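You operate a simulated robot arm through the tools that you are given. There is no shell and no other tool. Be economical: measure what you need, move in short steps, check, and stop when the job is done.

The job below is to be done with a simulated robot arm. You get a single attempt, and the scene is never put back.

## Task
Put one of the medium sleeves from the long steel bench on top of the steel weight.

The check looks at the end state, three seconds after you hand in, the way a careful person would. Anything else that was tipped, shoved, dropped, spilled or broken makes it a failure.

## Robot
A 6-joint arm with a two-finger parallel gripper, fixed in place. Base frame: the origin is at the foot of the arm, x ahead of it, y to its left, z up; the work surface is at about z = 84. Units: cm, degrees, N and s.
With the tool pointing down near the work surface it reaches from about 26 to 68 cm from the base axis. Its first joint turns from -66.0 to 66.0 degrees. Payload 2.9 kg.
Tool frame: the origin (TCP) lies between the finger pads and is the grasp point; the fingertips stand 3 cm ahead of it; z points along the fingers, y is the line along which they close. Largest opening 11 cm; finger width 2, thickness 1; the body of the gripper, 4.8 by 11.2 cm, starts 5.5 cm behind the TCP.
Orientation is told as [roll, pitch, yaw] about the base's x, y, z axes, in that order, counted from this pose: with the fingers straight down and closing along the base's y, the tool's x points along the base's -x, its y along +y and its z along -z.

## Interface
- The arm moves only by the tool drive_tool. Its argument "plan" is one flat list of numbers, 5 for each row, row after row: the shift along the tool's x, y, z in units of 500 mm (1.0 is 500 mm), then the turn about the tool's z in units of 120 degrees (1.0 is 120 degrees), then the gripper command, from -1 (shut) to 1 (fully open), values between in proportion. In form: [tx, ty, tz, twist, jaw, tx, ty, tz, twist, jaw, ...]. A call has 1 to 10 rows; each row is the pose to reach, as a shift and turn from the pose commanded when the call began, along the tool's axes at that moment. A call with a number of a shift or a turn outside -1 to 1 is refused whole. Each row takes 0.2 s and may step no farther than 5 cm and 8.6 degrees from the row before; otherwise, or with a gripper value out of range, the whole call is refused. Where a pose cannot be reached the arm comes as near as it can. A force on the tool above 40 N (or 10 N above the force at the start of the call, whichever is more), or a blocked arm, ends the call early, and 0.2 s more pass. Each finger travels about 10.8 cm/s and halts on what it meets, pressing with about 25 N; the grip force reading is that of the motor and also rises with nothing between the fingers. The clock runs only during rows and for 0.2 s after the last one: add rows that repeat a pose to give the fingers time. It gives the time, the measured TCP pose, the force on the tool (base axes), the opening and the grip force at its end, in the units of the frame above (readings bear some noise), and new pictures: "pictures" is both (left out), scene, wrist or none.
- Cameras (640 x 400 px; columns grow to the right, rows downward): "scene" is fixed at [6.69, 42.61, 138.88]; the picture's right is [-0.85, -0.52, 0.00], its down [-0.27, 0.44, -0.86] and it looks along [0.45, -0.73, -0.51] (base axes); focal length 330 px, centre (320, 200). "wrist" rides on the gripper at [7.2, 1.7, -10.3] in the tool frame; the picture's right is [-0.23, 0.97, 0.00], its down [-0.76, -0.18, -0.62] and it looks along [-0.61, -0.14, 0.78] (tool axes); focal length 222 px, centre (320, 200). There is no depth. A picture from a camera that has moved, and an enlarged one, comes with that camera's place and axes in the base frame and with its lens.
- close_up(camera, box): a new picture of the part [left, top, right, bottom] of that camera's present view, enlarged. The clock stands still meanwhile.
- sign_off(): hands the job in; it is judged then, once.

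Work in short steps. Places have to be worked out from the pictures, the camera data and where the tool is seen: move nearer, look again, correct. Check each grasp and each placing, and mend what went wrong. You have 90 turns and 170 pictures in all, those below and enlarged ones among them. Open the gripper and draw the arm clear of the work before you hand the job in, unless the task says otherwise; then end with one line.

The tools are called as name(argument=value, ...) on one line, values as JSON. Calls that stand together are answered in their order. drive_tool: Moves the arm, as the interface text tells. Its arguments: {"type":"object","properties":{"plan":{"type":"array","items":{"type":"number"}},"pictures":{"type":"string","enum":["both","scene","wrist","none"]}},"required":["plan"]} The other tools are called the same way: close_up (camera, box) takes an enlarged picture of a part of a camera's view; sign_off () hands the job in.

At the start:

```text
t: 0.0
eef_pos: [52.21, -0.51, 114.23]
tool_rot: [0.0, 0.0, 0.0]
force: [-0.5, -1.0, 1.0]
grip_width: 10.99
finger_force: 0.0
```

scene: 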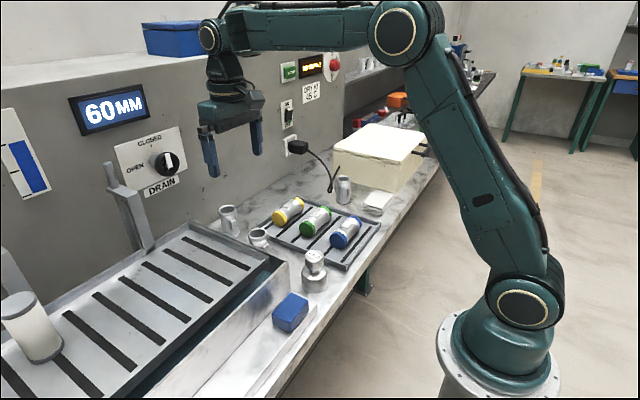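
wrist: 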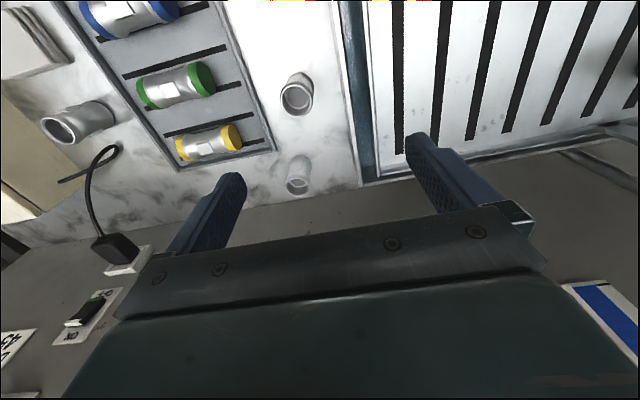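

The scene shows three plain sleeves and three capped cylinders on the bench, plus a steel weight. I'll enlarge these areas to identify which is which.

close_up(camera="scene", box=[200, 160, 400, 340])

close_up(camera="scene", box=[0, 80, 200, 220])

close_up(camera="wrist", box=[0, 0, 400, 230])

close_up(camera="scene", box=[260, 40, 500, 200])

```text
2.22 times, centred on (300, 250) of scene
camera zoom: at [6.69, 42.61, 138.88], right [-0.85, -0.52, 0.0], down [-0.27, 0.44, -0.86], along [0.45, -0.73, -0.51], focal length 733 px, centre (364, 89)
```

zoom: 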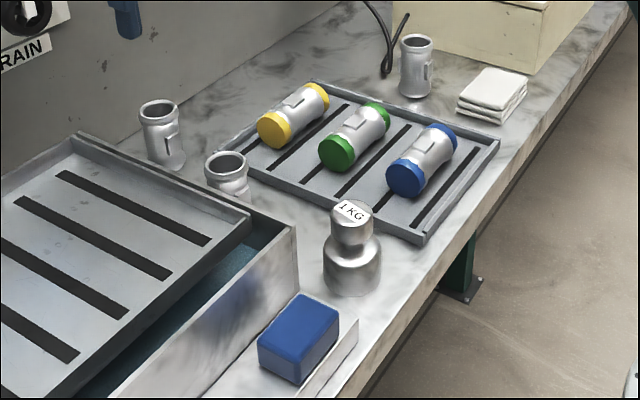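

```text
2.86 times, centred on (100, 150) of scene
camera zoom: at [6.69, 42.61, 138.88], right [-0.85, -0.52, 0.0], down [-0.27, 0.44, -0.86], along [0.45, -0.73, -0.51], focal length 942 px, centre (949, 343)
```

zoom: 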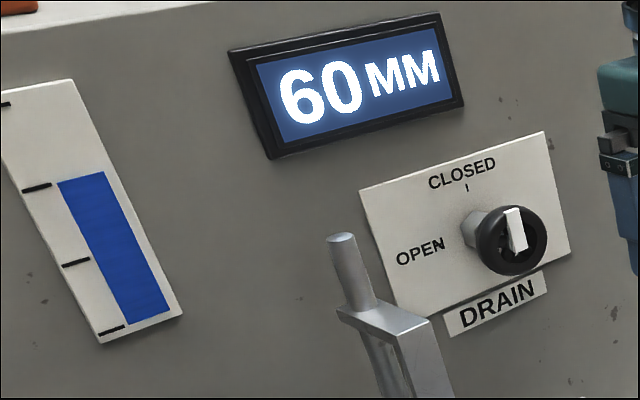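

```text
1.60 times, centred on (200, 115) of wrist
camera zoom: at [44.87, 1.23, 124.71], right [0.23, 0.97, 0.0], down [0.76, -0.18, 0.62], along [0.61, -0.14, -0.78], focal length 355 px, centre (512, 336)
```

zoom: 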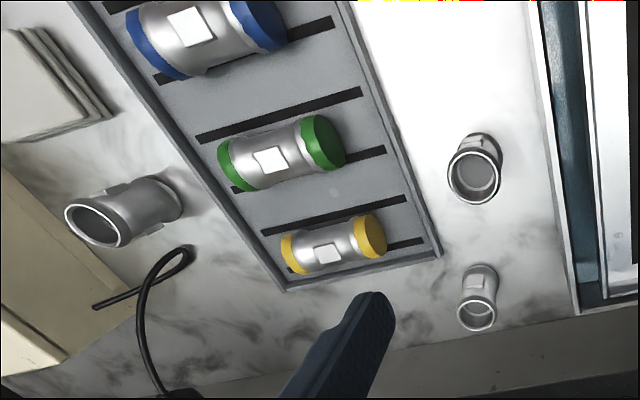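

```text
2.50 times, centred on (380, 120) of scene
camera zoom: at [6.69, 42.61, 138.88], right [-0.85, -0.52, 0.0], down [-0.27, 0.44, -0.86], along [0.45, -0.73, -0.51], focal length 825 px, centre (170, 400)
```

zoom: 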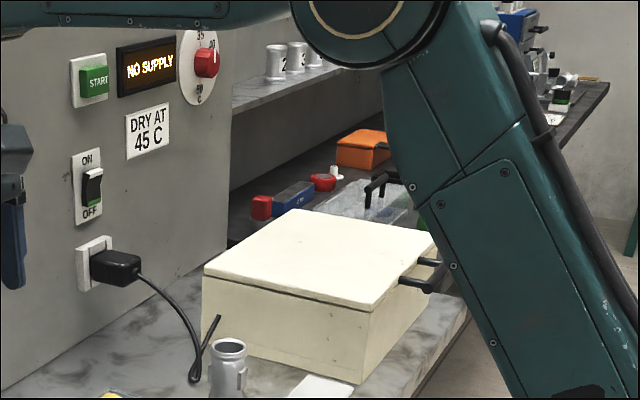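

I need better views to compare sizes. Move the wrist camera back and to the right, at constant height, to look at the tray and plain sleeves.

drive_tool(plan=[0.048, -0.08, 0, 0, 1, 0.096, -0.16, 0, 0, 1, 0.144, -0.24, 0, 0, 1, 0.192, -0.32, 0, 0, 1, 0.24, -0.4, 0, 0, 1, 0.24, -0.4, 0, 0, 1])

```text
t: 1.4
eef_pos: [40.05, -20.52, 114.22]
tool_rot: [-0.1, 0.0, 0.1]
force: [1.3, -0.5, 0.3]
grip_width: 11.0
finger_force: 0.0
camera wrist: at [32.77, -18.77, 124.65], right [0.23, 0.97, 0.0], down [0.76, -0.18, 0.62], along [0.61, -0.14, -0.78], focal length 222 px, centre (320, 200)
```

scene: 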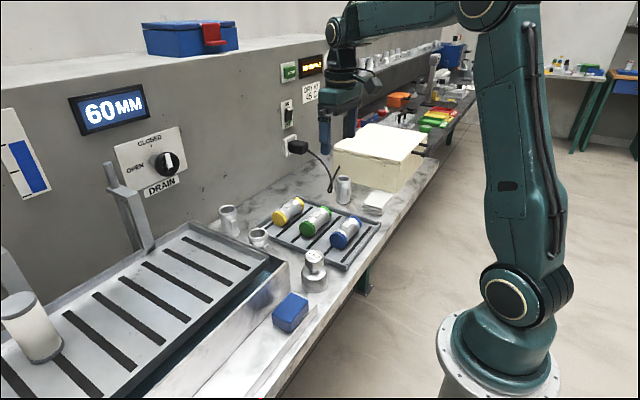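
wrist: 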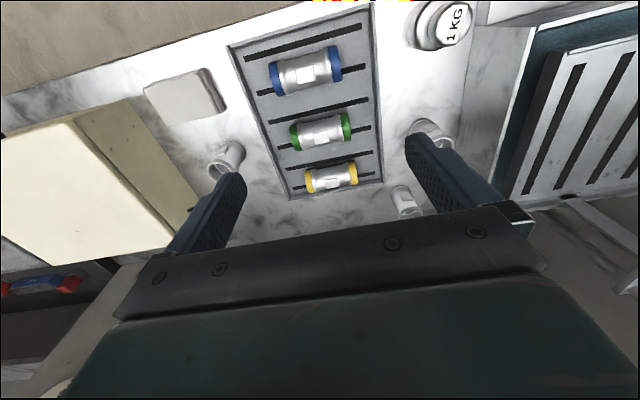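

Get enlarged views of tray, sleeves, and the background (the far bench, legend).

close_up(camera="wrist", box=[200, 0, 500, 220])

close_up(camera="scene", box=[280, 40, 480, 165])

close_up(camera="scene", box=[205, 165, 365, 265])

```text
1.82 times, centred on (350, 110) of wrist
camera zoom: at [32.77, -18.77, 124.65], right [0.23, 0.97, 0.0], down [0.76, -0.18, 0.62], along [0.61, -0.14, -0.78], focal length 404 px, centre (266, 364)
```

zoom: 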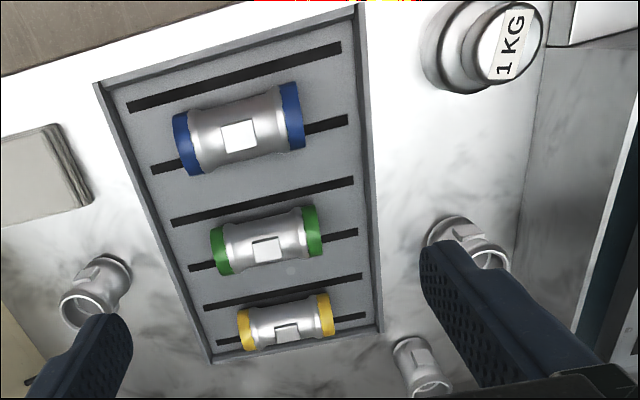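

```text
3.20 times, centred on (380, 102) of scene
camera zoom: at [6.69, 42.6, 138.88], right [-0.85, -0.52, 0.0], down [-0.27, 0.44, -0.86], along [0.45, -0.73, -0.51], focal length 1055 px, centre (128, 512)
```

zoom: 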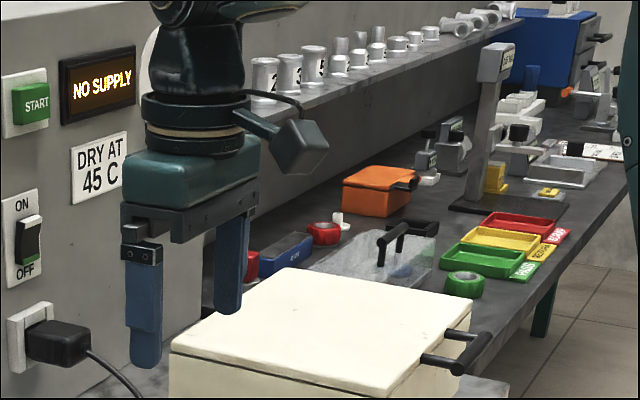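

```text
4.00 times, centred on (285, 215) of scene
camera zoom: at [6.69, 42.6, 138.88], right [-0.85, -0.52, 0.0], down [-0.27, 0.44, -0.86], along [0.45, -0.73, -0.51], focal length 1319 px, centre (460, 140)
```

zoom: 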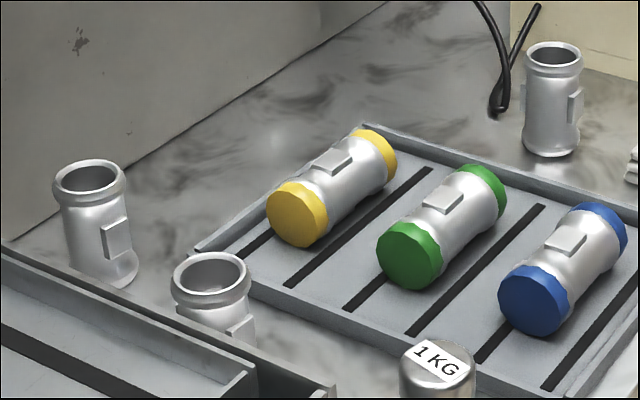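

All the sleeves look close in size, so I'll enlarge each strongly in the fixed camera to measure diameters, and check the coloured trays' labels.

close_up(camera="scene", box=[210, 195, 274, 255])

close_up(camera="scene", box=[320, 160, 384, 220])

close_up(camera="scene", box=[265, 190, 369, 255])

close_up(camera="scene", box=[410, 70, 490, 130])

close_up(camera="scene", box=[350, 30, 450, 80])

```text
6.67 times, centred on (242, 225) of scene
camera zoom: at [6.69, 42.6, 138.88], right [-0.85, -0.52, 0.0], down [-0.27, 0.44, -0.86], along [0.45, -0.73, -0.51], focal length 2199 px, centre (840, 33)
```

zoom: 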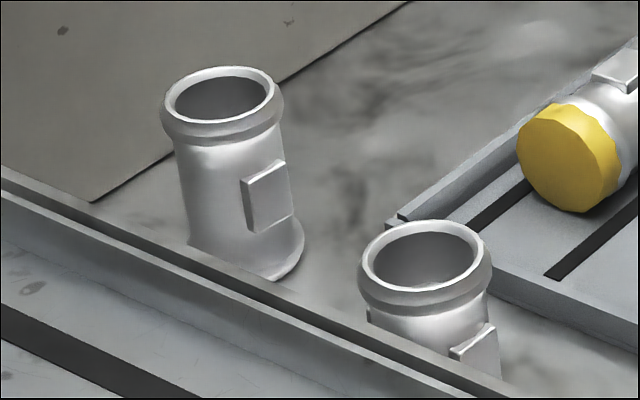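

```text
6.67 times, centred on (352, 190) of scene
camera zoom: at [6.69, 42.6, 138.88], right [-0.85, -0.52, 0.0], down [-0.27, 0.44, -0.86], along [0.45, -0.73, -0.51], focal length 2199 px, centre (107, 267)
```

zoom: 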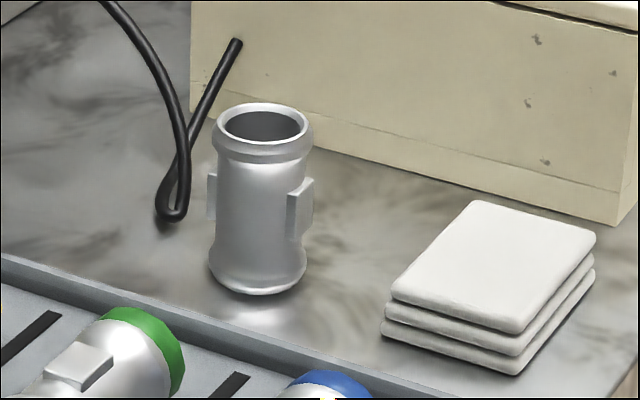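

```text
6.15 times, centred on (317, 222) of scene
camera zoom: at [6.69, 42.6, 138.88], right [-0.85, -0.52, 0.0], down [-0.27, 0.44, -0.86], along [0.45, -0.73, -0.51], focal length 2030 px, centre (338, 62)
```

zoom: 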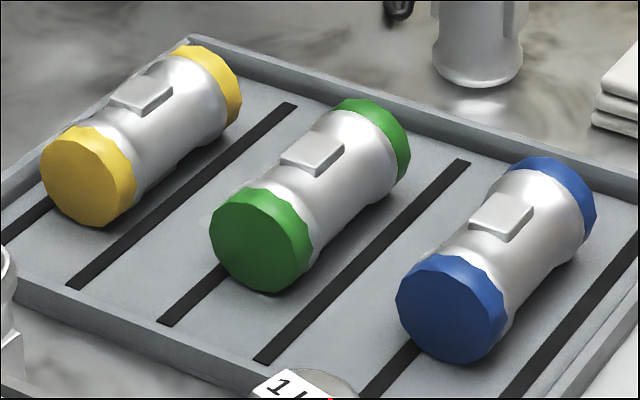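

```text
6.67 times, centred on (450, 100) of scene
camera zoom: at [6.69, 42.6, 138.88], right [-0.85, -0.52, 0.0], down [-0.27, 0.44, -0.86], along [0.45, -0.73, -0.51], focal length 2199 px, centre (-547, 867)
```

zoom: 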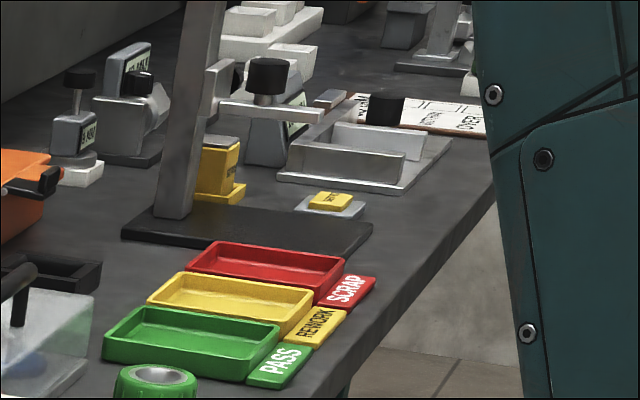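

```text
6.40 times, centred on (400, 55) of scene
camera zoom: at [6.69, 42.6, 138.88], right [-0.85, -0.52, 0.0], down [-0.27, 0.44, -0.86], along [0.45, -0.73, -0.51], focal length 2111 px, centre (-192, 1128)
```

zoom: 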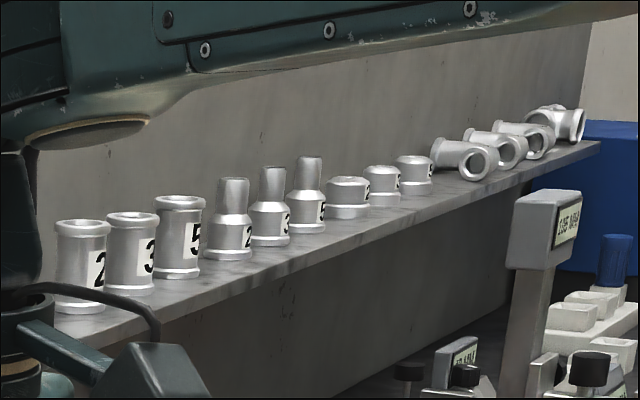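

The three capped sleeves appear identical in size; plain ones may differ in height. I'll move closer above the two left plain sleeves (fingers stay around z 103) to measure them.

drive_tool(plan=[-0.02, 0.07, 0.032, 0, 1, -0.04, 0.14, 0.064, 0, 1, -0.06, 0.21, 0.096, 0, 1, -0.08, 0.28, 0.128, 0, 1, -0.1, 0.35, 0.16, 0, 1, -0.1, 0.35, 0.16, 0, 1])

close_up(camera="wrist", box=[160, 0, 480, 200])

```text
t: 2.8
eef_pos: [45.48, -2.86, 106.12]
tool_rot: [0.0, 0.0, 0.0]
force: [-0.1, 0.6, 0.0]
grip_width: 11.02
finger_force: 0.0
camera wrist: at [38.13, -0.97, 116.65], right [0.23, 0.97, 0.0], down [0.76, -0.18, 0.62], along [0.61, -0.14, -0.78], focal length 222 px, centre (320, 200)
```

scene: 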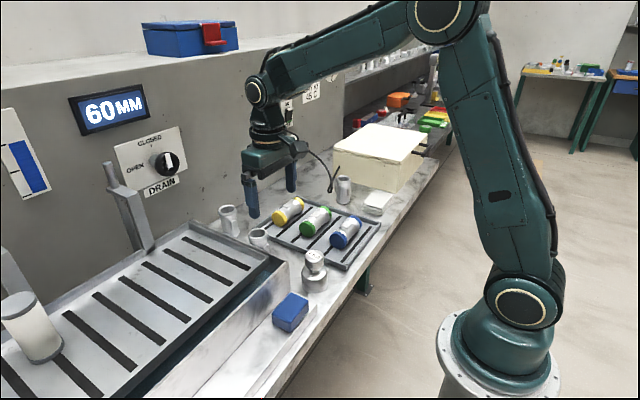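
wrist: 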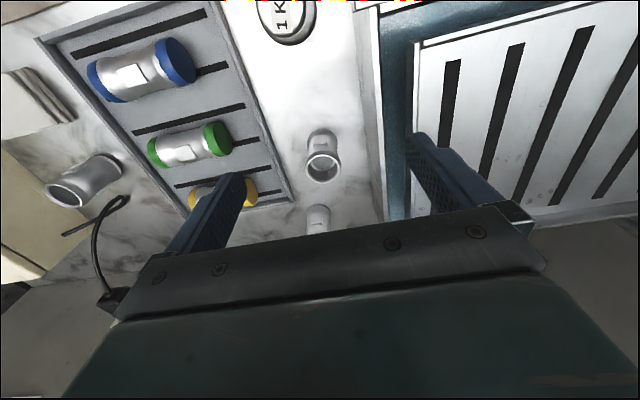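

```text
2.00 times, centred on (320, 100) of wrist
camera zoom: at [38.13, -0.97, 116.65], right [0.23, 0.97, 0.0], down [0.76, -0.18, 0.62], along [0.61, -0.14, -0.78], focal length 444 px, centre (320, 400)
```

zoom: 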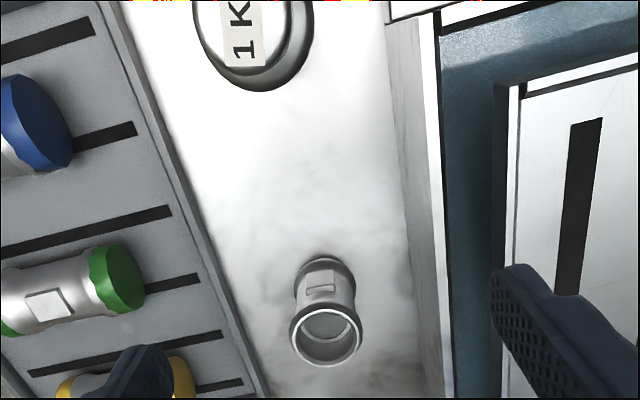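

B's rim is near z≈92.3, while A seems shorter; I'll advance to look at A from nearly overhead.

drive_tool(plan=[-0.083, -0.02, 0, 0, 1, -0.166, -0.04, 0, 0, 1, -0.25, -0.06, 0, 0, 1, -0.25, -0.06, 0, 0, 1], pictures="wrist")

close_up(camera="wrist", box=[160, 0, 480, 200])

```text
t: 3.8
eef_pos: [57.58, -6.09, 106.5]
tool_rot: [0.0, 0.0, 0.1]
force: [-0.4, 0.5, -0.1]
grip_width: 11.02
finger_force: 0.1
camera wrist: at [50.34, -4.38, 116.89], right [0.23, 0.97, 0.0], down [0.76, -0.18, 0.62], along [0.61, -0.14, -0.78], focal length 222 px, centre (320, 200)
```

wrist: 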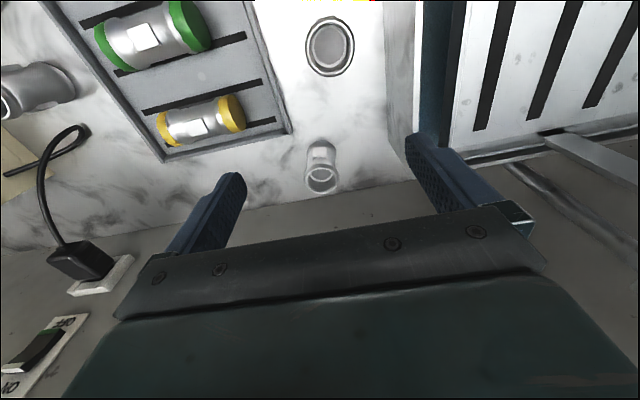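

```text
2.00 times, centred on (320, 100) of wrist
camera zoom: at [50.34, -4.38, 116.89], right [0.23, 0.97, 0.0], down [0.76, -0.18, 0.62], along [0.61, -0.14, -0.78], focal length 444 px, centre (320, 400)
```

zoom: 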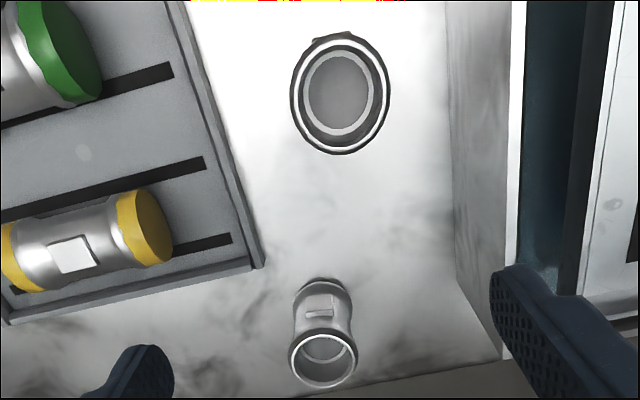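

To compare sizes fairly I'll put the camera at the same offset from each sleeve in turn: first yellow.

drive_tool(plan=[0.02, -0.09, 0, 0, 1, 0.04, -0.18, 0, 0, 1, 0.064, -0.27, 0, 0, 1, 0.064, -0.27, 0, 0, 1], pictures="none")

close_up(camera="wrist", box=[200, 0, 440, 150])

drive_tool(plan=[0.062, 0, 0, 0, 1, 0.124, 0, 0, 0, 1, 0.187, 0, 0, 0, 1, 0.187, 0, 0, 0, 1], pictures="none")

close_up(camera="wrist", box=[200, 0, 440, 150])

drive_tool(plan=[0.062, 0, 0, 0, 1, 0.124, 0, 0, 0, 1, 0.187, 0, 0, 0, 1, 0.187, 0, 0, 0, 1], pictures="none")

close_up(camera="wrist", box=[200, 0, 440, 150])

```text
t: 4.8
eef_pos: [54.47, -19.54, 106.21]
tool_rot: [-0.1, 0.0, 0.1]
force: [0.3, -1.0, 0.3]
grip_width: 11.02
finger_force: 0.1
```

```text
2.67 times, centred on (320, 75) of wrist
camera zoom: at [47.24, -17.8, 116.59], right [0.23, 0.97, 0.0], down [0.76, -0.18, 0.62], along [0.61, -0.14, -0.78], focal length 592 px, centre (320, 533)
```

zoom: 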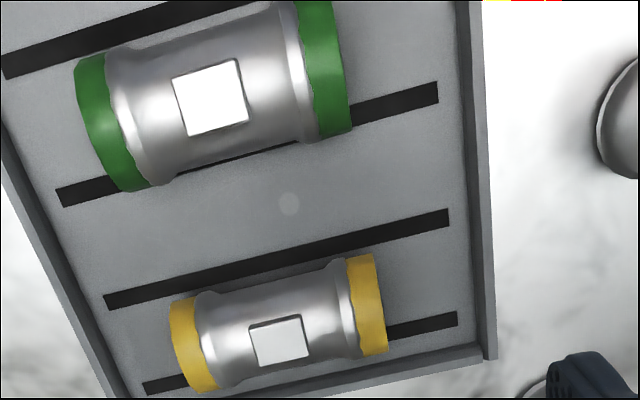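

```text
t: 5.8
eef_pos: [45.21, -19.85, 106.03]
tool_rot: [0.1, 0.0, 0.0]
force: [0.6, 0.8, -0.2]
grip_width: 11.02
finger_force: 0.0
```

```text
2.67 times, centred on (320, 75) of wrist
camera zoom: at [37.85, -18.07, 116.58], right [0.23, 0.97, 0.0], down [0.76, -0.18, 0.62], along [0.61, -0.14, -0.78], focal length 592 px, centre (320, 533)
```

zoom: 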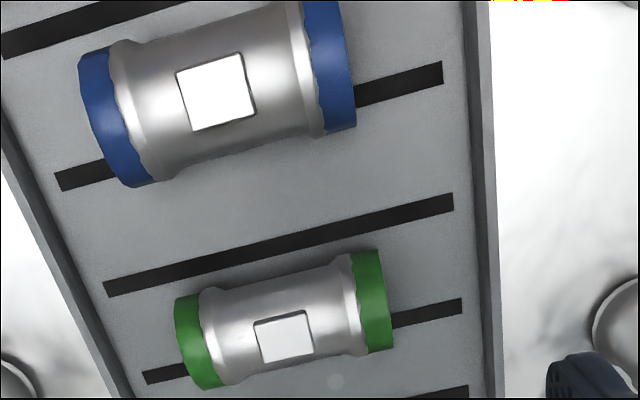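

```text
t: 6.8
eef_pos: [35.57, -19.5, 106.15]
tool_rot: [0.0, 0.0, 0.0]
force: [-0.7, -0.2, 0.5]
grip_width: 10.97
finger_force: 0.1
```

```text
2.67 times, centred on (320, 75) of wrist
camera zoom: at [28.3, -17.74, 116.47], right [0.23, 0.97, 0.0], down [0.76, -0.18, 0.62], along [0.61, -0.14, -0.78], focal length 592 px, centre (320, 533)
```

zoom: 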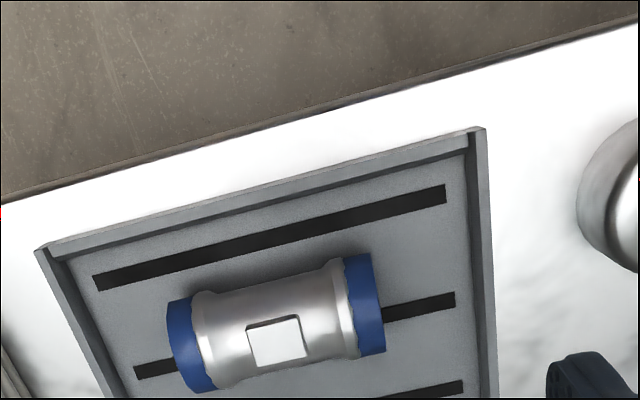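

The three capped ones are geometrically identical. Now the same comparison for the plain ones: C, B, A.

drive_tool(plan=[-0.0436, -0.072, 0, 0, 1, -0.087, -0.144, 0, 0, 1, -0.131, -0.216, 0, 0, 1, -0.174, -0.288, 0, 0, 1, -0.218, -0.36, 0, 0, 1, -0.218, -0.36, 0, 0, 1], pictures="none")

close_up(camera="wrist", box=[200, 0, 440, 150])

drive_tool(plan=[-0.01, 0.088, 0, 0, 1, -0.02, 0.176, 0, 0, 1, -0.03, 0.264, 0, 0, 1, -0.04, 0.352, 0, 0, 1, -0.05, 0.44, 0, 0, 1, -0.06, 0.528, 0, 0, 1, -0.07, 0.616, 0, 0, 1, -0.08, 0.706, 0, 0, 1, -0.08, 0.706, 0, 0, 1], pictures="none")

close_up(camera="wrist", box=[200, 0, 440, 150])

drive_tool(plan=[-0.073, -0.02, 0, 0, 1, -0.147, -0.041, 0, 0, 1, -0.22, -0.061, 0, 0, 1, -0.294, -0.082, 0, 0, 1, -0.294, -0.082, 0, 0, 1], pictures="none")

close_up(camera="wrist", box=[200, 0, 440, 150])

```text
t: 8.2
eef_pos: [46.56, -37.65, 106.16]
tool_rot: [0.1, 0.1, 0.1]
force: [-0.7, -0.2, -0.4]
grip_width: 11.02
finger_force: 0.0
```

```text
2.67 times, centred on (320, 75) of wrist
camera zoom: at [39.14, -35.93, 116.65], right [0.23, 0.97, 0.0], down [0.76, -0.18, 0.62], along [0.61, -0.14, -0.78], focal length 592 px, centre (320, 533)
```

zoom: 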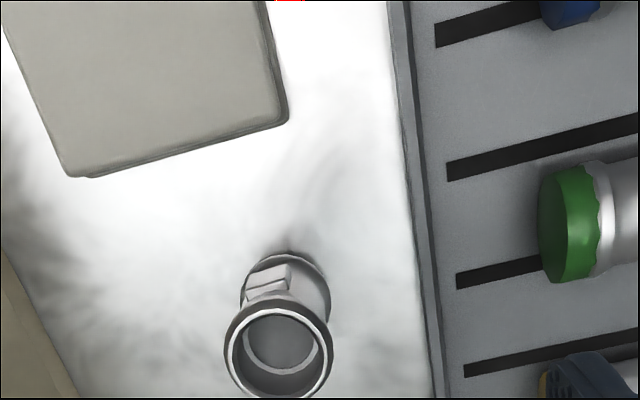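

```text
t: 10.2
eef_pos: [50.73, -2.23, 105.82]
tool_rot: [-0.1, -0.1, 0.0]
force: [-0.8, 0.4, -0.6]
grip_width: 11.0
finger_force: 0.0
```

```text
2.67 times, centred on (320, 75) of wrist
camera zoom: at [43.33, -0.48, 116.32], right [0.23, 0.97, 0.0], down [0.76, -0.18, 0.62], along [0.61, -0.14, -0.78], focal length 592 px, centre (320, 533)
```

zoom: 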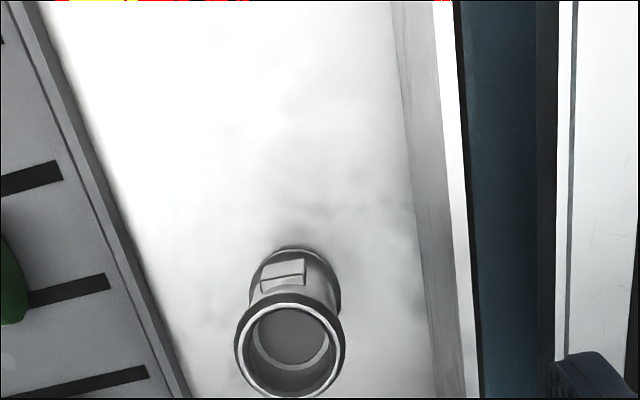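

```text
t: 11.4
eef_pos: [64.79, -6.49, 105.99]
tool_rot: [0.1, 0.1, 0.0]
force: [-0.3, -0.8, 0.8]
grip_width: 11.02
finger_force: 0.1
out of reach, approached as far as the arm can: row 4, 5
```

```text
2.67 times, centred on (320, 75) of wrist
camera zoom: at [57.41, -4.6, 116.43], right [0.23, 0.97, 0.0], down [0.76, -0.18, 0.62], along [0.61, -0.14, -0.78], focal length 592 px, centre (320, 533)
```

zoom: 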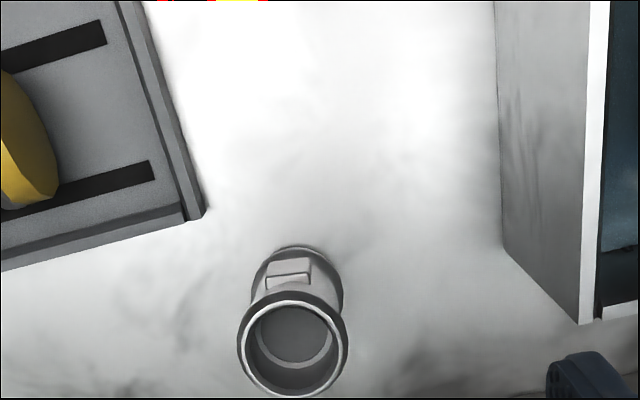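

All six bench sleeves share the same geometry (~4.75 × 7.8 cm). I'll check the remaining objects: white cylinder at left, the weight and the blue block.

close_up(camera="scene", box=[0, 270, 120, 400])

close_up(camera="scene", box=[260, 235, 350, 340])

close_up(camera="scene", box=[500, 20, 640, 120])

```text
3.08 times, centred on (60, 335) of scene
camera zoom: at [6.69, 42.6, 138.88], right [-0.85, -0.52, 0.0], down [-0.27, 0.44, -0.86], along [0.45, -0.73, -0.51], focal length 1015 px, centre (1120, -215)
```

zoom: 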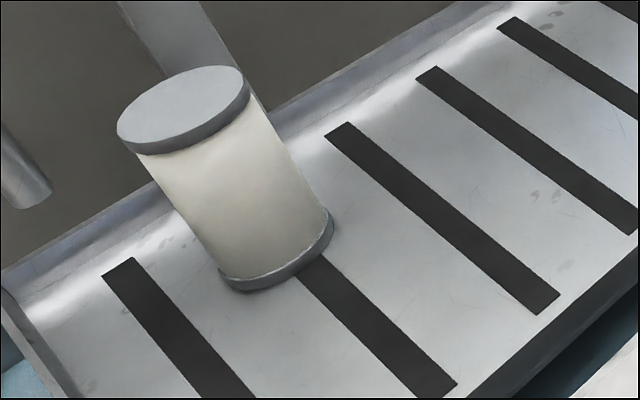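

```text
3.81 times, centred on (305, 288) of scene
camera zoom: at [6.69, 42.6, 138.88], right [-0.85, -0.52, 0.0], down [-0.27, 0.44, -0.86], along [0.45, -0.73, -0.51], focal length 1256 px, centre (377, -133)
```

zoom: 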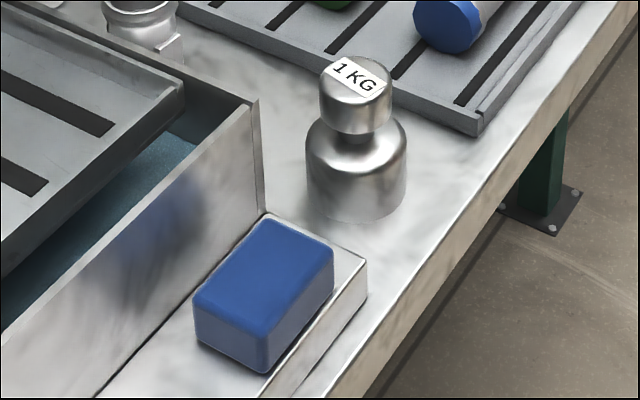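

```text
4.00 times, centred on (570, 70) of scene
camera zoom: at [6.69, 42.6, 138.88], right [-0.85, -0.52, 0.0], down [-0.27, 0.44, -0.86], along [0.45, -0.73, -0.51], focal length 1319 px, centre (-680, 720)
```

zoom: 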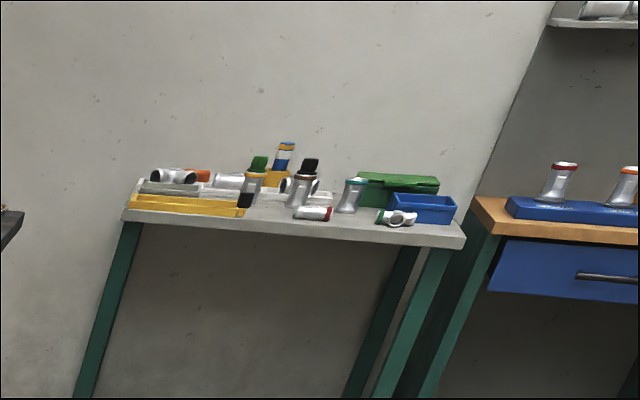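

All plain sleeves are equivalent medium ones; B at about (52.4, -3.6), rim z≈91.8, is the most convenient. The tank wall (y≈2.3) is close, so I'll twist 90° to close along x, moving above B at the same time.

drive_tool(plan=[0.03, 0.006, 0, 0.07, 1, 0.06, 0.012, 0, 0.14, 1, 0.09, 0.018, 0, 0.21, 1, 0.12, 0.024, 0, 0.28, 1, 0.15, 0.03, 0, 0.35, 1, 0.18, 0.036, 0, 0.42, 1, 0.2, 0.042, 0, 0.49, 1, 0.22, 0.048, 0, 0.56, 1, 0.24, 0.054, 0, 0.63, 1, 0.25, 0.056, 0, 0.7, 1], pictures="none")

drive_tool(plan=[0, 0, 0, 0.05, 1, 0, 0, 0, 0.05, 1])

```text
t: 13.6
eef_pos: [52.33, -3.56, 106.07]
tool_rot: [0.0, 0.0, -84.1]
force: [0.8, -0.1, -0.7]
grip_width: 11.0
finger_force: 0.1
```

```text
t: 14.2
eef_pos: [52.22, -3.6, 106.22]
tool_rot: [0.1, -0.1, -90.0]
force: [0.0, 0.6, 0.5]
grip_width: 10.97
finger_force: 0.1
camera wrist: at [53.9, 3.74, 116.61], right [0.97, -0.23, 0.0], down [-0.18, -0.76, 0.62], along [-0.14, -0.61, -0.78], focal length 222 px, centre (320, 200)
```

scene: 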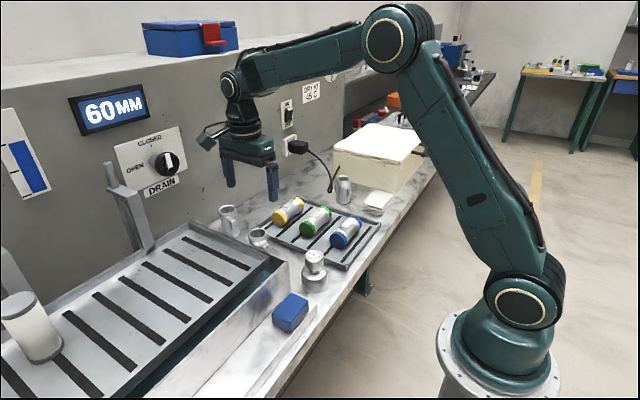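
wrist: 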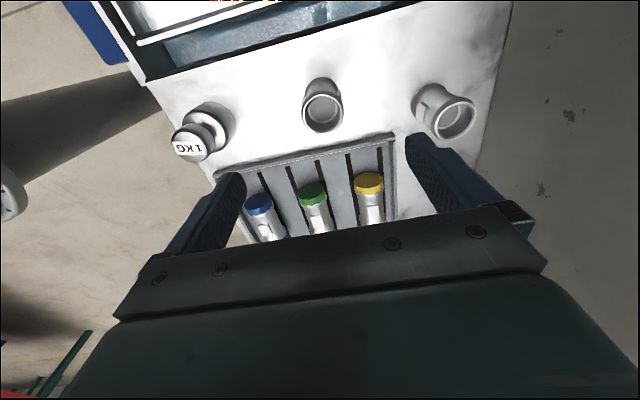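

B's rim triangulates again to (52.5, -3.45). Descend to TCP z≈97 with fingers (open 11) still above/beside and check alignment.

drive_tool(plan=[0.002, 0.004, 0.06, 0, 1, 0.002, 0.004, 0.12, 0, 1, 0.002, 0.004, 0.18, 0, 1, 0.002, 0.004, 0.18, 0, 1])

close_up(camera="scene", box=[200, 160, 330, 270])

```text
t: 15.2
eef_pos: [52.47, -3.31, 97.11]
tool_rot: [0.0, 0.0, -90.0]
force: [0.1, -0.2, -0.6]
grip_width: 11.0
finger_force: 0.2
camera wrist: at [54.06, 4.06, 107.57], right [0.97, -0.23, 0.0], down [-0.18, -0.76, 0.62], along [-0.14, -0.61, -0.78], focal length 222 px, centre (320, 200)
```

scene: 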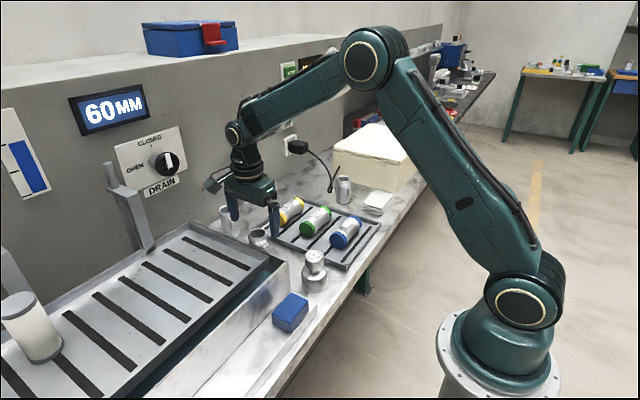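
wrist: 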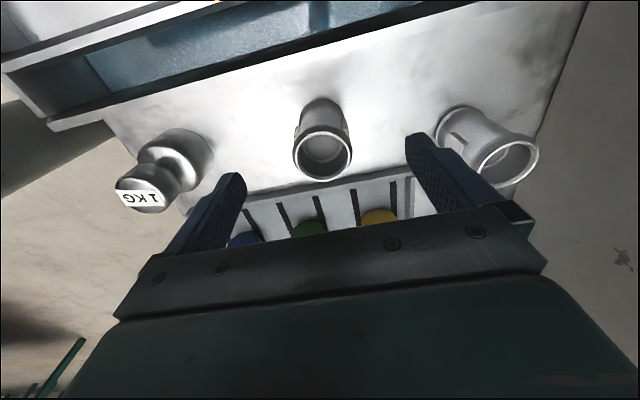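

```text
3.64 times, centred on (265, 215) of scene
camera zoom: at [6.69, 42.61, 138.88], right [-0.85, -0.52, 0.0], down [-0.27, 0.44, -0.86], along [0.45, -0.73, -0.51], focal length 1199 px, centre (520, 146)
```

zoom: 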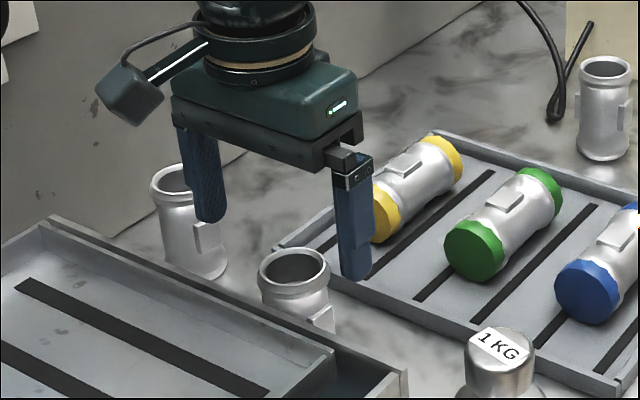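

The sleeve is centred between the fingers (y≈-3.65). Descend to z≈89.

drive_tool(plan=[-0.007, 0, 0.054, 0, 1, -0.007, 0, 0.108, 0, 1, -0.007, 0, 0.16, 0, 1, -0.007, 0, 0.16, 0, 1])

close_up(camera="scene", box=[200, 160, 330, 270])

```text
t: 16.2
eef_pos: [52.53, -3.74, 89.02]
tool_rot: [0.0, 0.0, -90.1]
force: [-0.2, 0.1, -0.6]
grip_width: 10.99
finger_force: 0.0
camera wrist: at [54.11, 3.52, 99.59], right [0.97, -0.23, 0.0], down [-0.18, -0.76, 0.62], along [-0.14, -0.61, -0.78], focal length 222 px, centre (320, 200)
```

scene: 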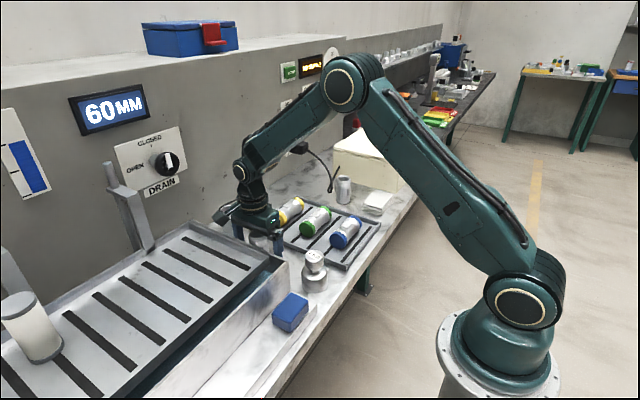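
wrist: 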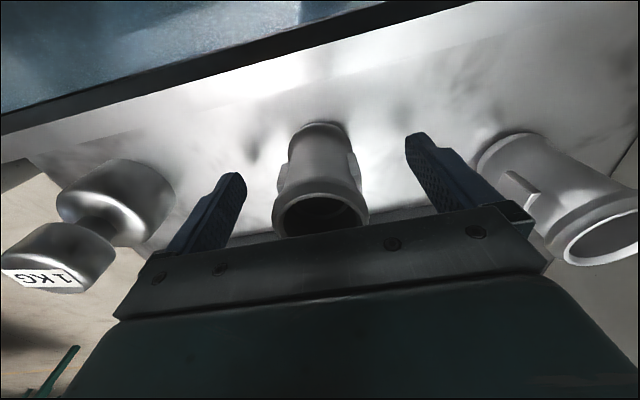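

```text
3.64 times, centred on (265, 215) of scene
camera zoom: at [6.69, 42.61, 138.88], right [-0.85, -0.52, 0.0], down [-0.27, 0.44, -0.86], along [0.45, -0.73, -0.51], focal length 1199 px, centre (520, 146)
```

zoom: 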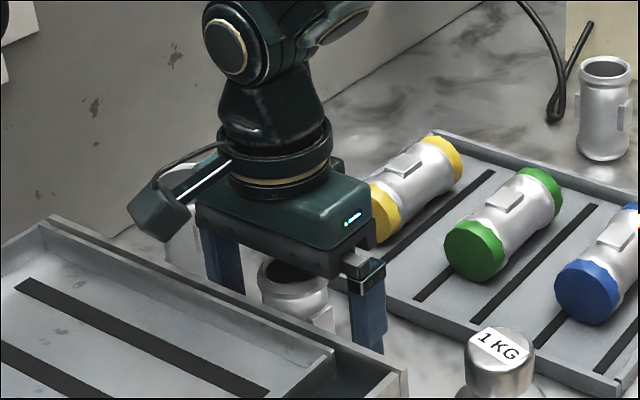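

Fingers straddle the sleeve symmetrically with clearance all around. Close the gripper.

drive_tool(plan=[0, 0, 0, 0, 0.3, 0, 0, 0, 0, -0.2, 0, 0, 0, 0, -1, 0, 0, 0, 0, -1, 0, 0, 0, 0, -1])

```text
t: 17.4
eef_pos: [52.44, -3.77, 89.15]
tool_rot: [0.0, 0.0, -90.0]
force: [0.2, -1.1, 0.4]
grip_width: 4.85
finger_force: 24.7
camera wrist: at [54.11, 3.52, 99.61], right [0.97, -0.23, 0.0], down [-0.18, -0.76, 0.62], along [-0.14, -0.61, -0.78], focal length 222 px, centre (320, 200)
```

scene: 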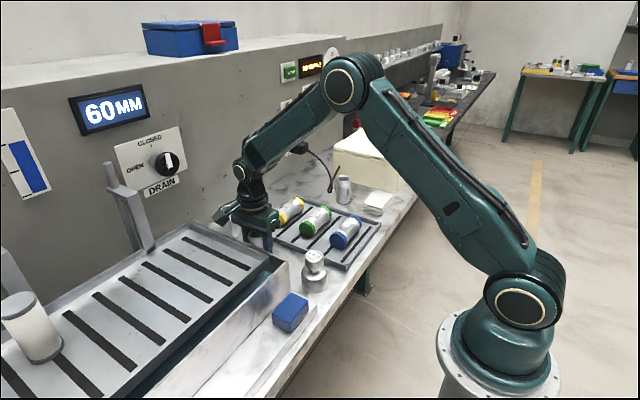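
wrist: 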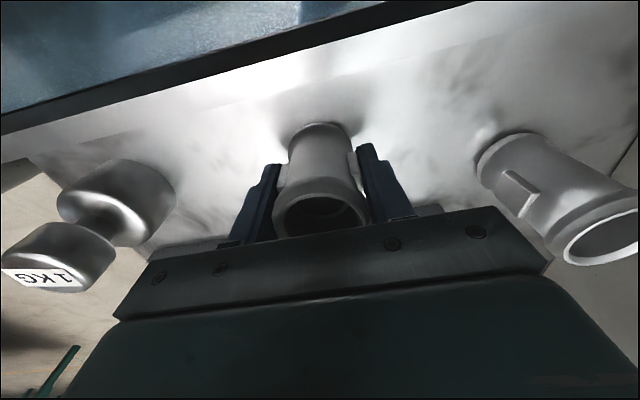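

Gripped at 4.85 cm. Lift straight up about 15 cm and check.

drive_tool(plan=[0, 0, -0.03, 0, -1, 0, 0, -0.08, 0, -1, 0, 0, -0.14, 0, -1, 0, 0, -0.2, 0, -1, 0, 0, -0.26, 0, -1, 0, 0, -0.3, 0, -1, 0, 0, -0.3, 0, -1])

close_up(camera="scene", box=[200, 140, 350, 300])

```text
t: 19.0
eef_pos: [52.43, -3.79, 104.09]
tool_rot: [-0.1, 0.0, -89.9]
force: [-0.4, -1.3, -4.6]
grip_width: 4.85
finger_force: 24.6
camera wrist: at [53.94, 3.55, 114.51], right [0.97, -0.23, 0.0], down [-0.18, -0.76, 0.62], along [-0.14, -0.61, -0.78], focal length 222 px, centre (320, 200)
```

scene: 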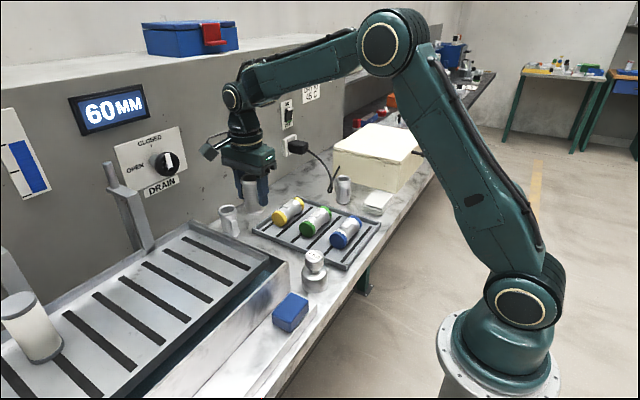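
wrist: 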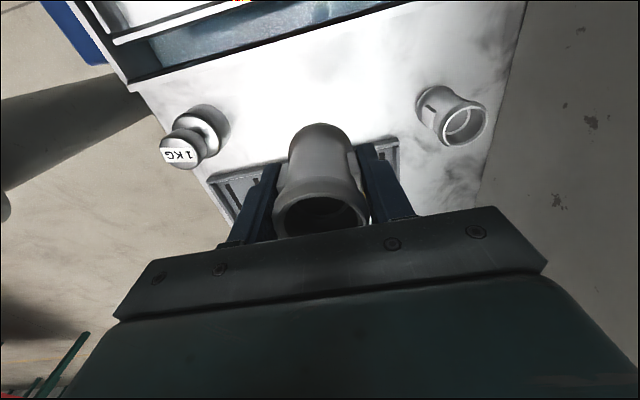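

```text
2.50 times, centred on (275, 220) of scene
camera zoom: at [6.7, 42.6, 138.88], right [-0.85, -0.52, 0.0], down [-0.27, 0.44, -0.86], along [0.45, -0.73, -0.51], focal length 825 px, centre (432, 150)
```

zoom: 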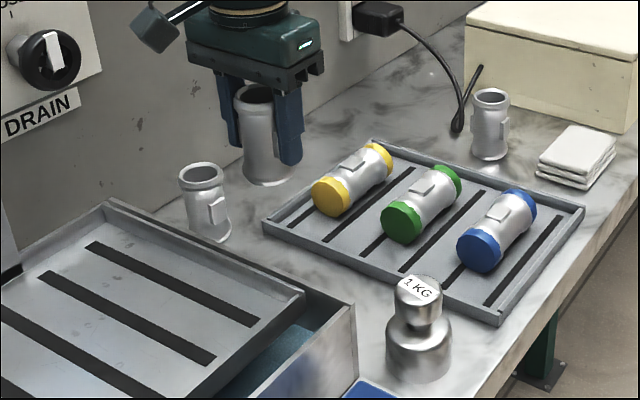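

Sleeve held upright, nothing else disturbed. Move at this height towards the weight (≈36.5, -3.4), stopping just above it to measure.

drive_tool(plan=[0, -0.06, 0, 0, -1, 0, -0.12, 0, 0, -1, 0, -0.18, 0, 0, -1, 0, -0.24, 0, 0, -1, 0, -0.3, 0, 0, -1, 0.004, -0.32, 0, 0, -1, 0.004, -0.32, 0, 0, -1])

close_up(camera="scene", box=[250, 170, 380, 310])

close_up(camera="wrist", box=[220, 40, 420, 240])

```text
t: 20.6
eef_pos: [36.53, -3.45, 103.98]
tool_rot: [0.0, 0.0, -90.0]
force: [0.0, -0.7, -4.3]
grip_width: 4.84
finger_force: 24.8
camera wrist: at [38.17, 3.86, 114.46], right [0.97, -0.23, 0.0], down [-0.18, -0.76, 0.62], along [-0.14, -0.61, -0.78], focal length 222 px, centre (320, 200)
```

scene: 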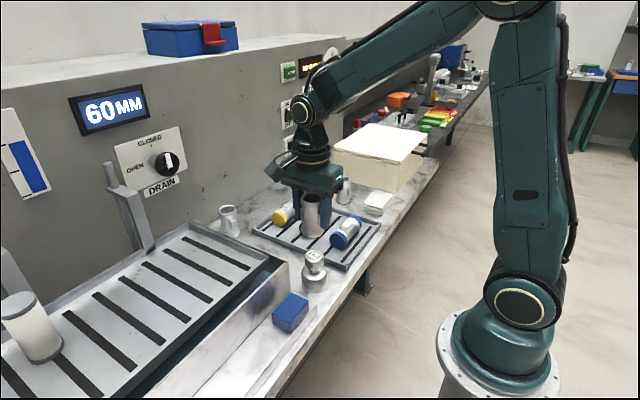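
wrist: 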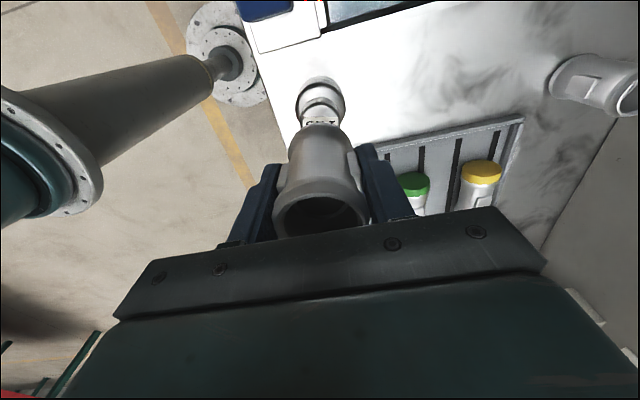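

```text
2.86 times, centred on (315, 240) of scene
camera zoom: at [6.69, 42.6, 138.88], right [-0.85, -0.52, 0.0], down [-0.27, 0.44, -0.86], along [0.45, -0.73, -0.51], focal length 942 px, centre (334, 86)
```

zoom: 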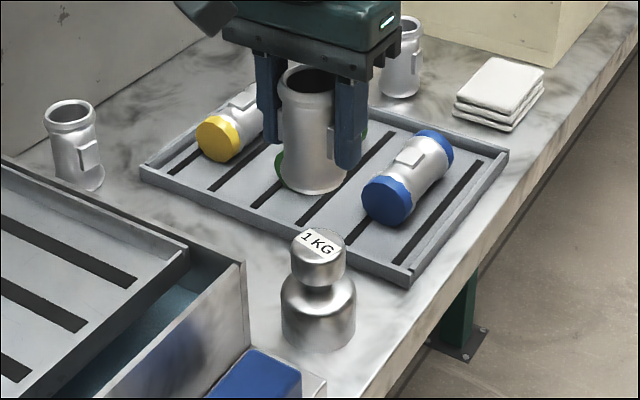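

```text
2.00 times, centred on (320, 140) of wrist
camera zoom: at [38.17, 3.86, 114.46], right [0.97, -0.23, 0.0], down [-0.18, -0.76, 0.62], along [-0.14, -0.61, -0.78], focal length 444 px, centre (320, 320)
```

zoom: 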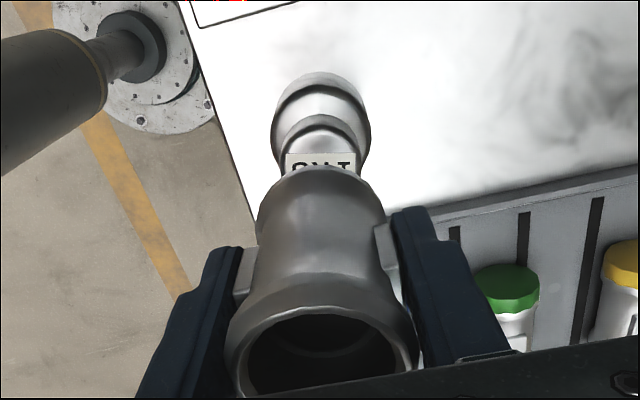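

Weight axis estimates average (36.55, -3.6), knob top z≈92.1; expected contact at TCP z≈97.2. Descend to 98.0 and look.

drive_tool(plan=[-0.003, 0, 0.04, 0, -1, -0.003, 0, 0.08, 0, -1, -0.003, 0, 0.11, 0, -1, -0.003, 0, 0.12, 0, -1, -0.003, 0, 0.12, 0, -1])

close_up(camera="scene", box=[280, 210, 350, 300])

close_up(camera="wrist", box=[220, 40, 420, 240])

```text
t: 21.8
eef_pos: [36.5, -3.67, 98.09]
tool_rot: [0.0, 0.0, -89.9]
force: [-0.4, 0.4, -3.4]
grip_width: 4.85
finger_force: 25.0
camera wrist: at [38.09, 3.59, 108.52], right [0.97, -0.23, 0.0], down [-0.18, -0.76, 0.62], along [-0.14, -0.61, -0.78], focal length 222 px, centre (320, 200)
```

scene: 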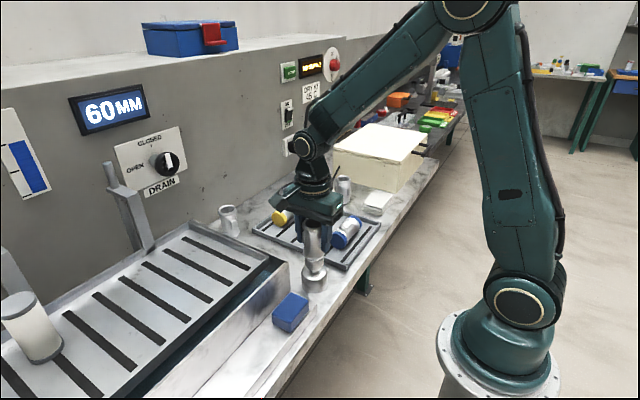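
wrist: 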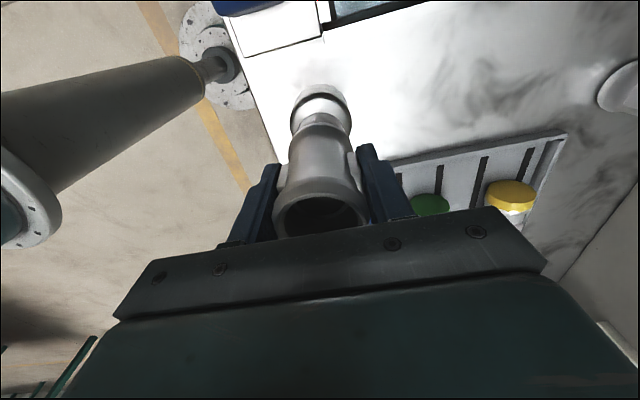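

```text
4.44 times, centred on (315, 255) of scene
camera zoom: at [6.69, 42.6, 138.88], right [-0.85, -0.52, 0.0], down [-0.27, 0.44, -0.86], along [0.45, -0.73, -0.51], focal length 1466 px, centre (342, -44)
```

zoom: 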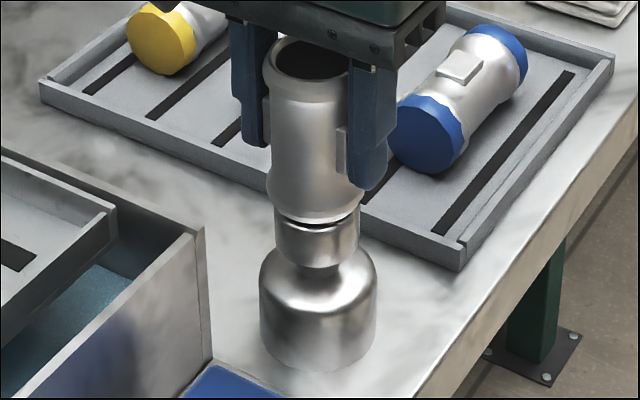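

```text
2.00 times, centred on (320, 140) of wrist
camera zoom: at [38.09, 3.59, 108.52], right [0.97, -0.23, 0.0], down [-0.18, -0.76, 0.62], along [-0.14, -0.61, -0.78], focal length 444 px, centre (320, 320)
```

zoom: 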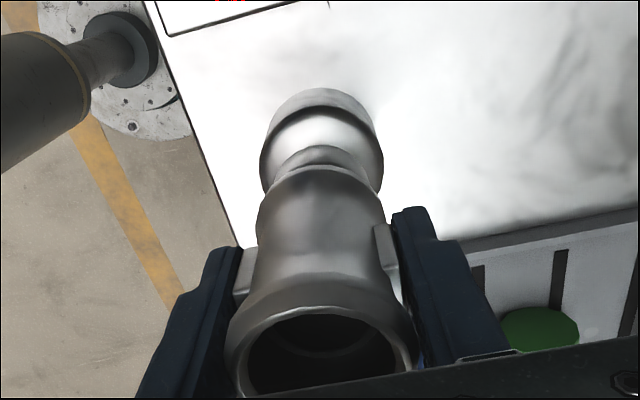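

Sleeve is nearly concentric with the knob; a small correction (-0.1, -0.1) and lower 0.6 cm.

drive_tool(plan=[-0.002, -0.002, 0.004, 0, -1, -0.002, -0.002, 0.008, 0, -1, -0.002, -0.002, 0.012, 0, -1, -0.002, -0.002, 0.012, 0, -1], pictures="none")

close_up(camera="scene", box=[290, 215, 340, 285])

```text
t: 22.8
eef_pos: [36.46, -3.89, 97.43]
tool_rot: [-0.1, 0.0, -89.9]
force: [-2.8, 1.0, 7.1]
grip_width: 4.86
finger_force: 24.9
```

```text
5.71 times, centred on (315, 250) of scene
camera zoom: at [6.68, 42.61, 138.88], right [-0.85, -0.52, 0.0], down [-0.27, 0.44, -0.86], along [0.45, -0.73, -0.51], focal length 1885 px, centre (349, -86)
```

zoom: 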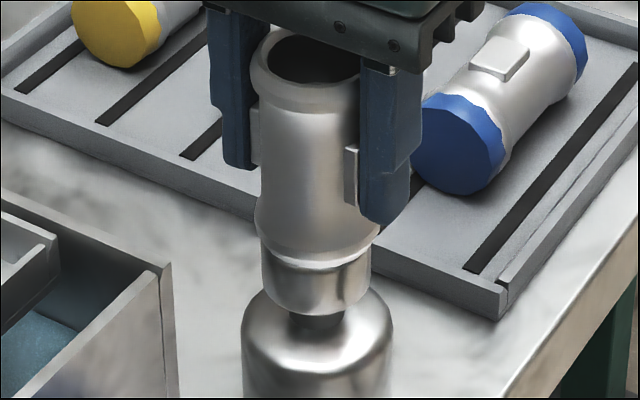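

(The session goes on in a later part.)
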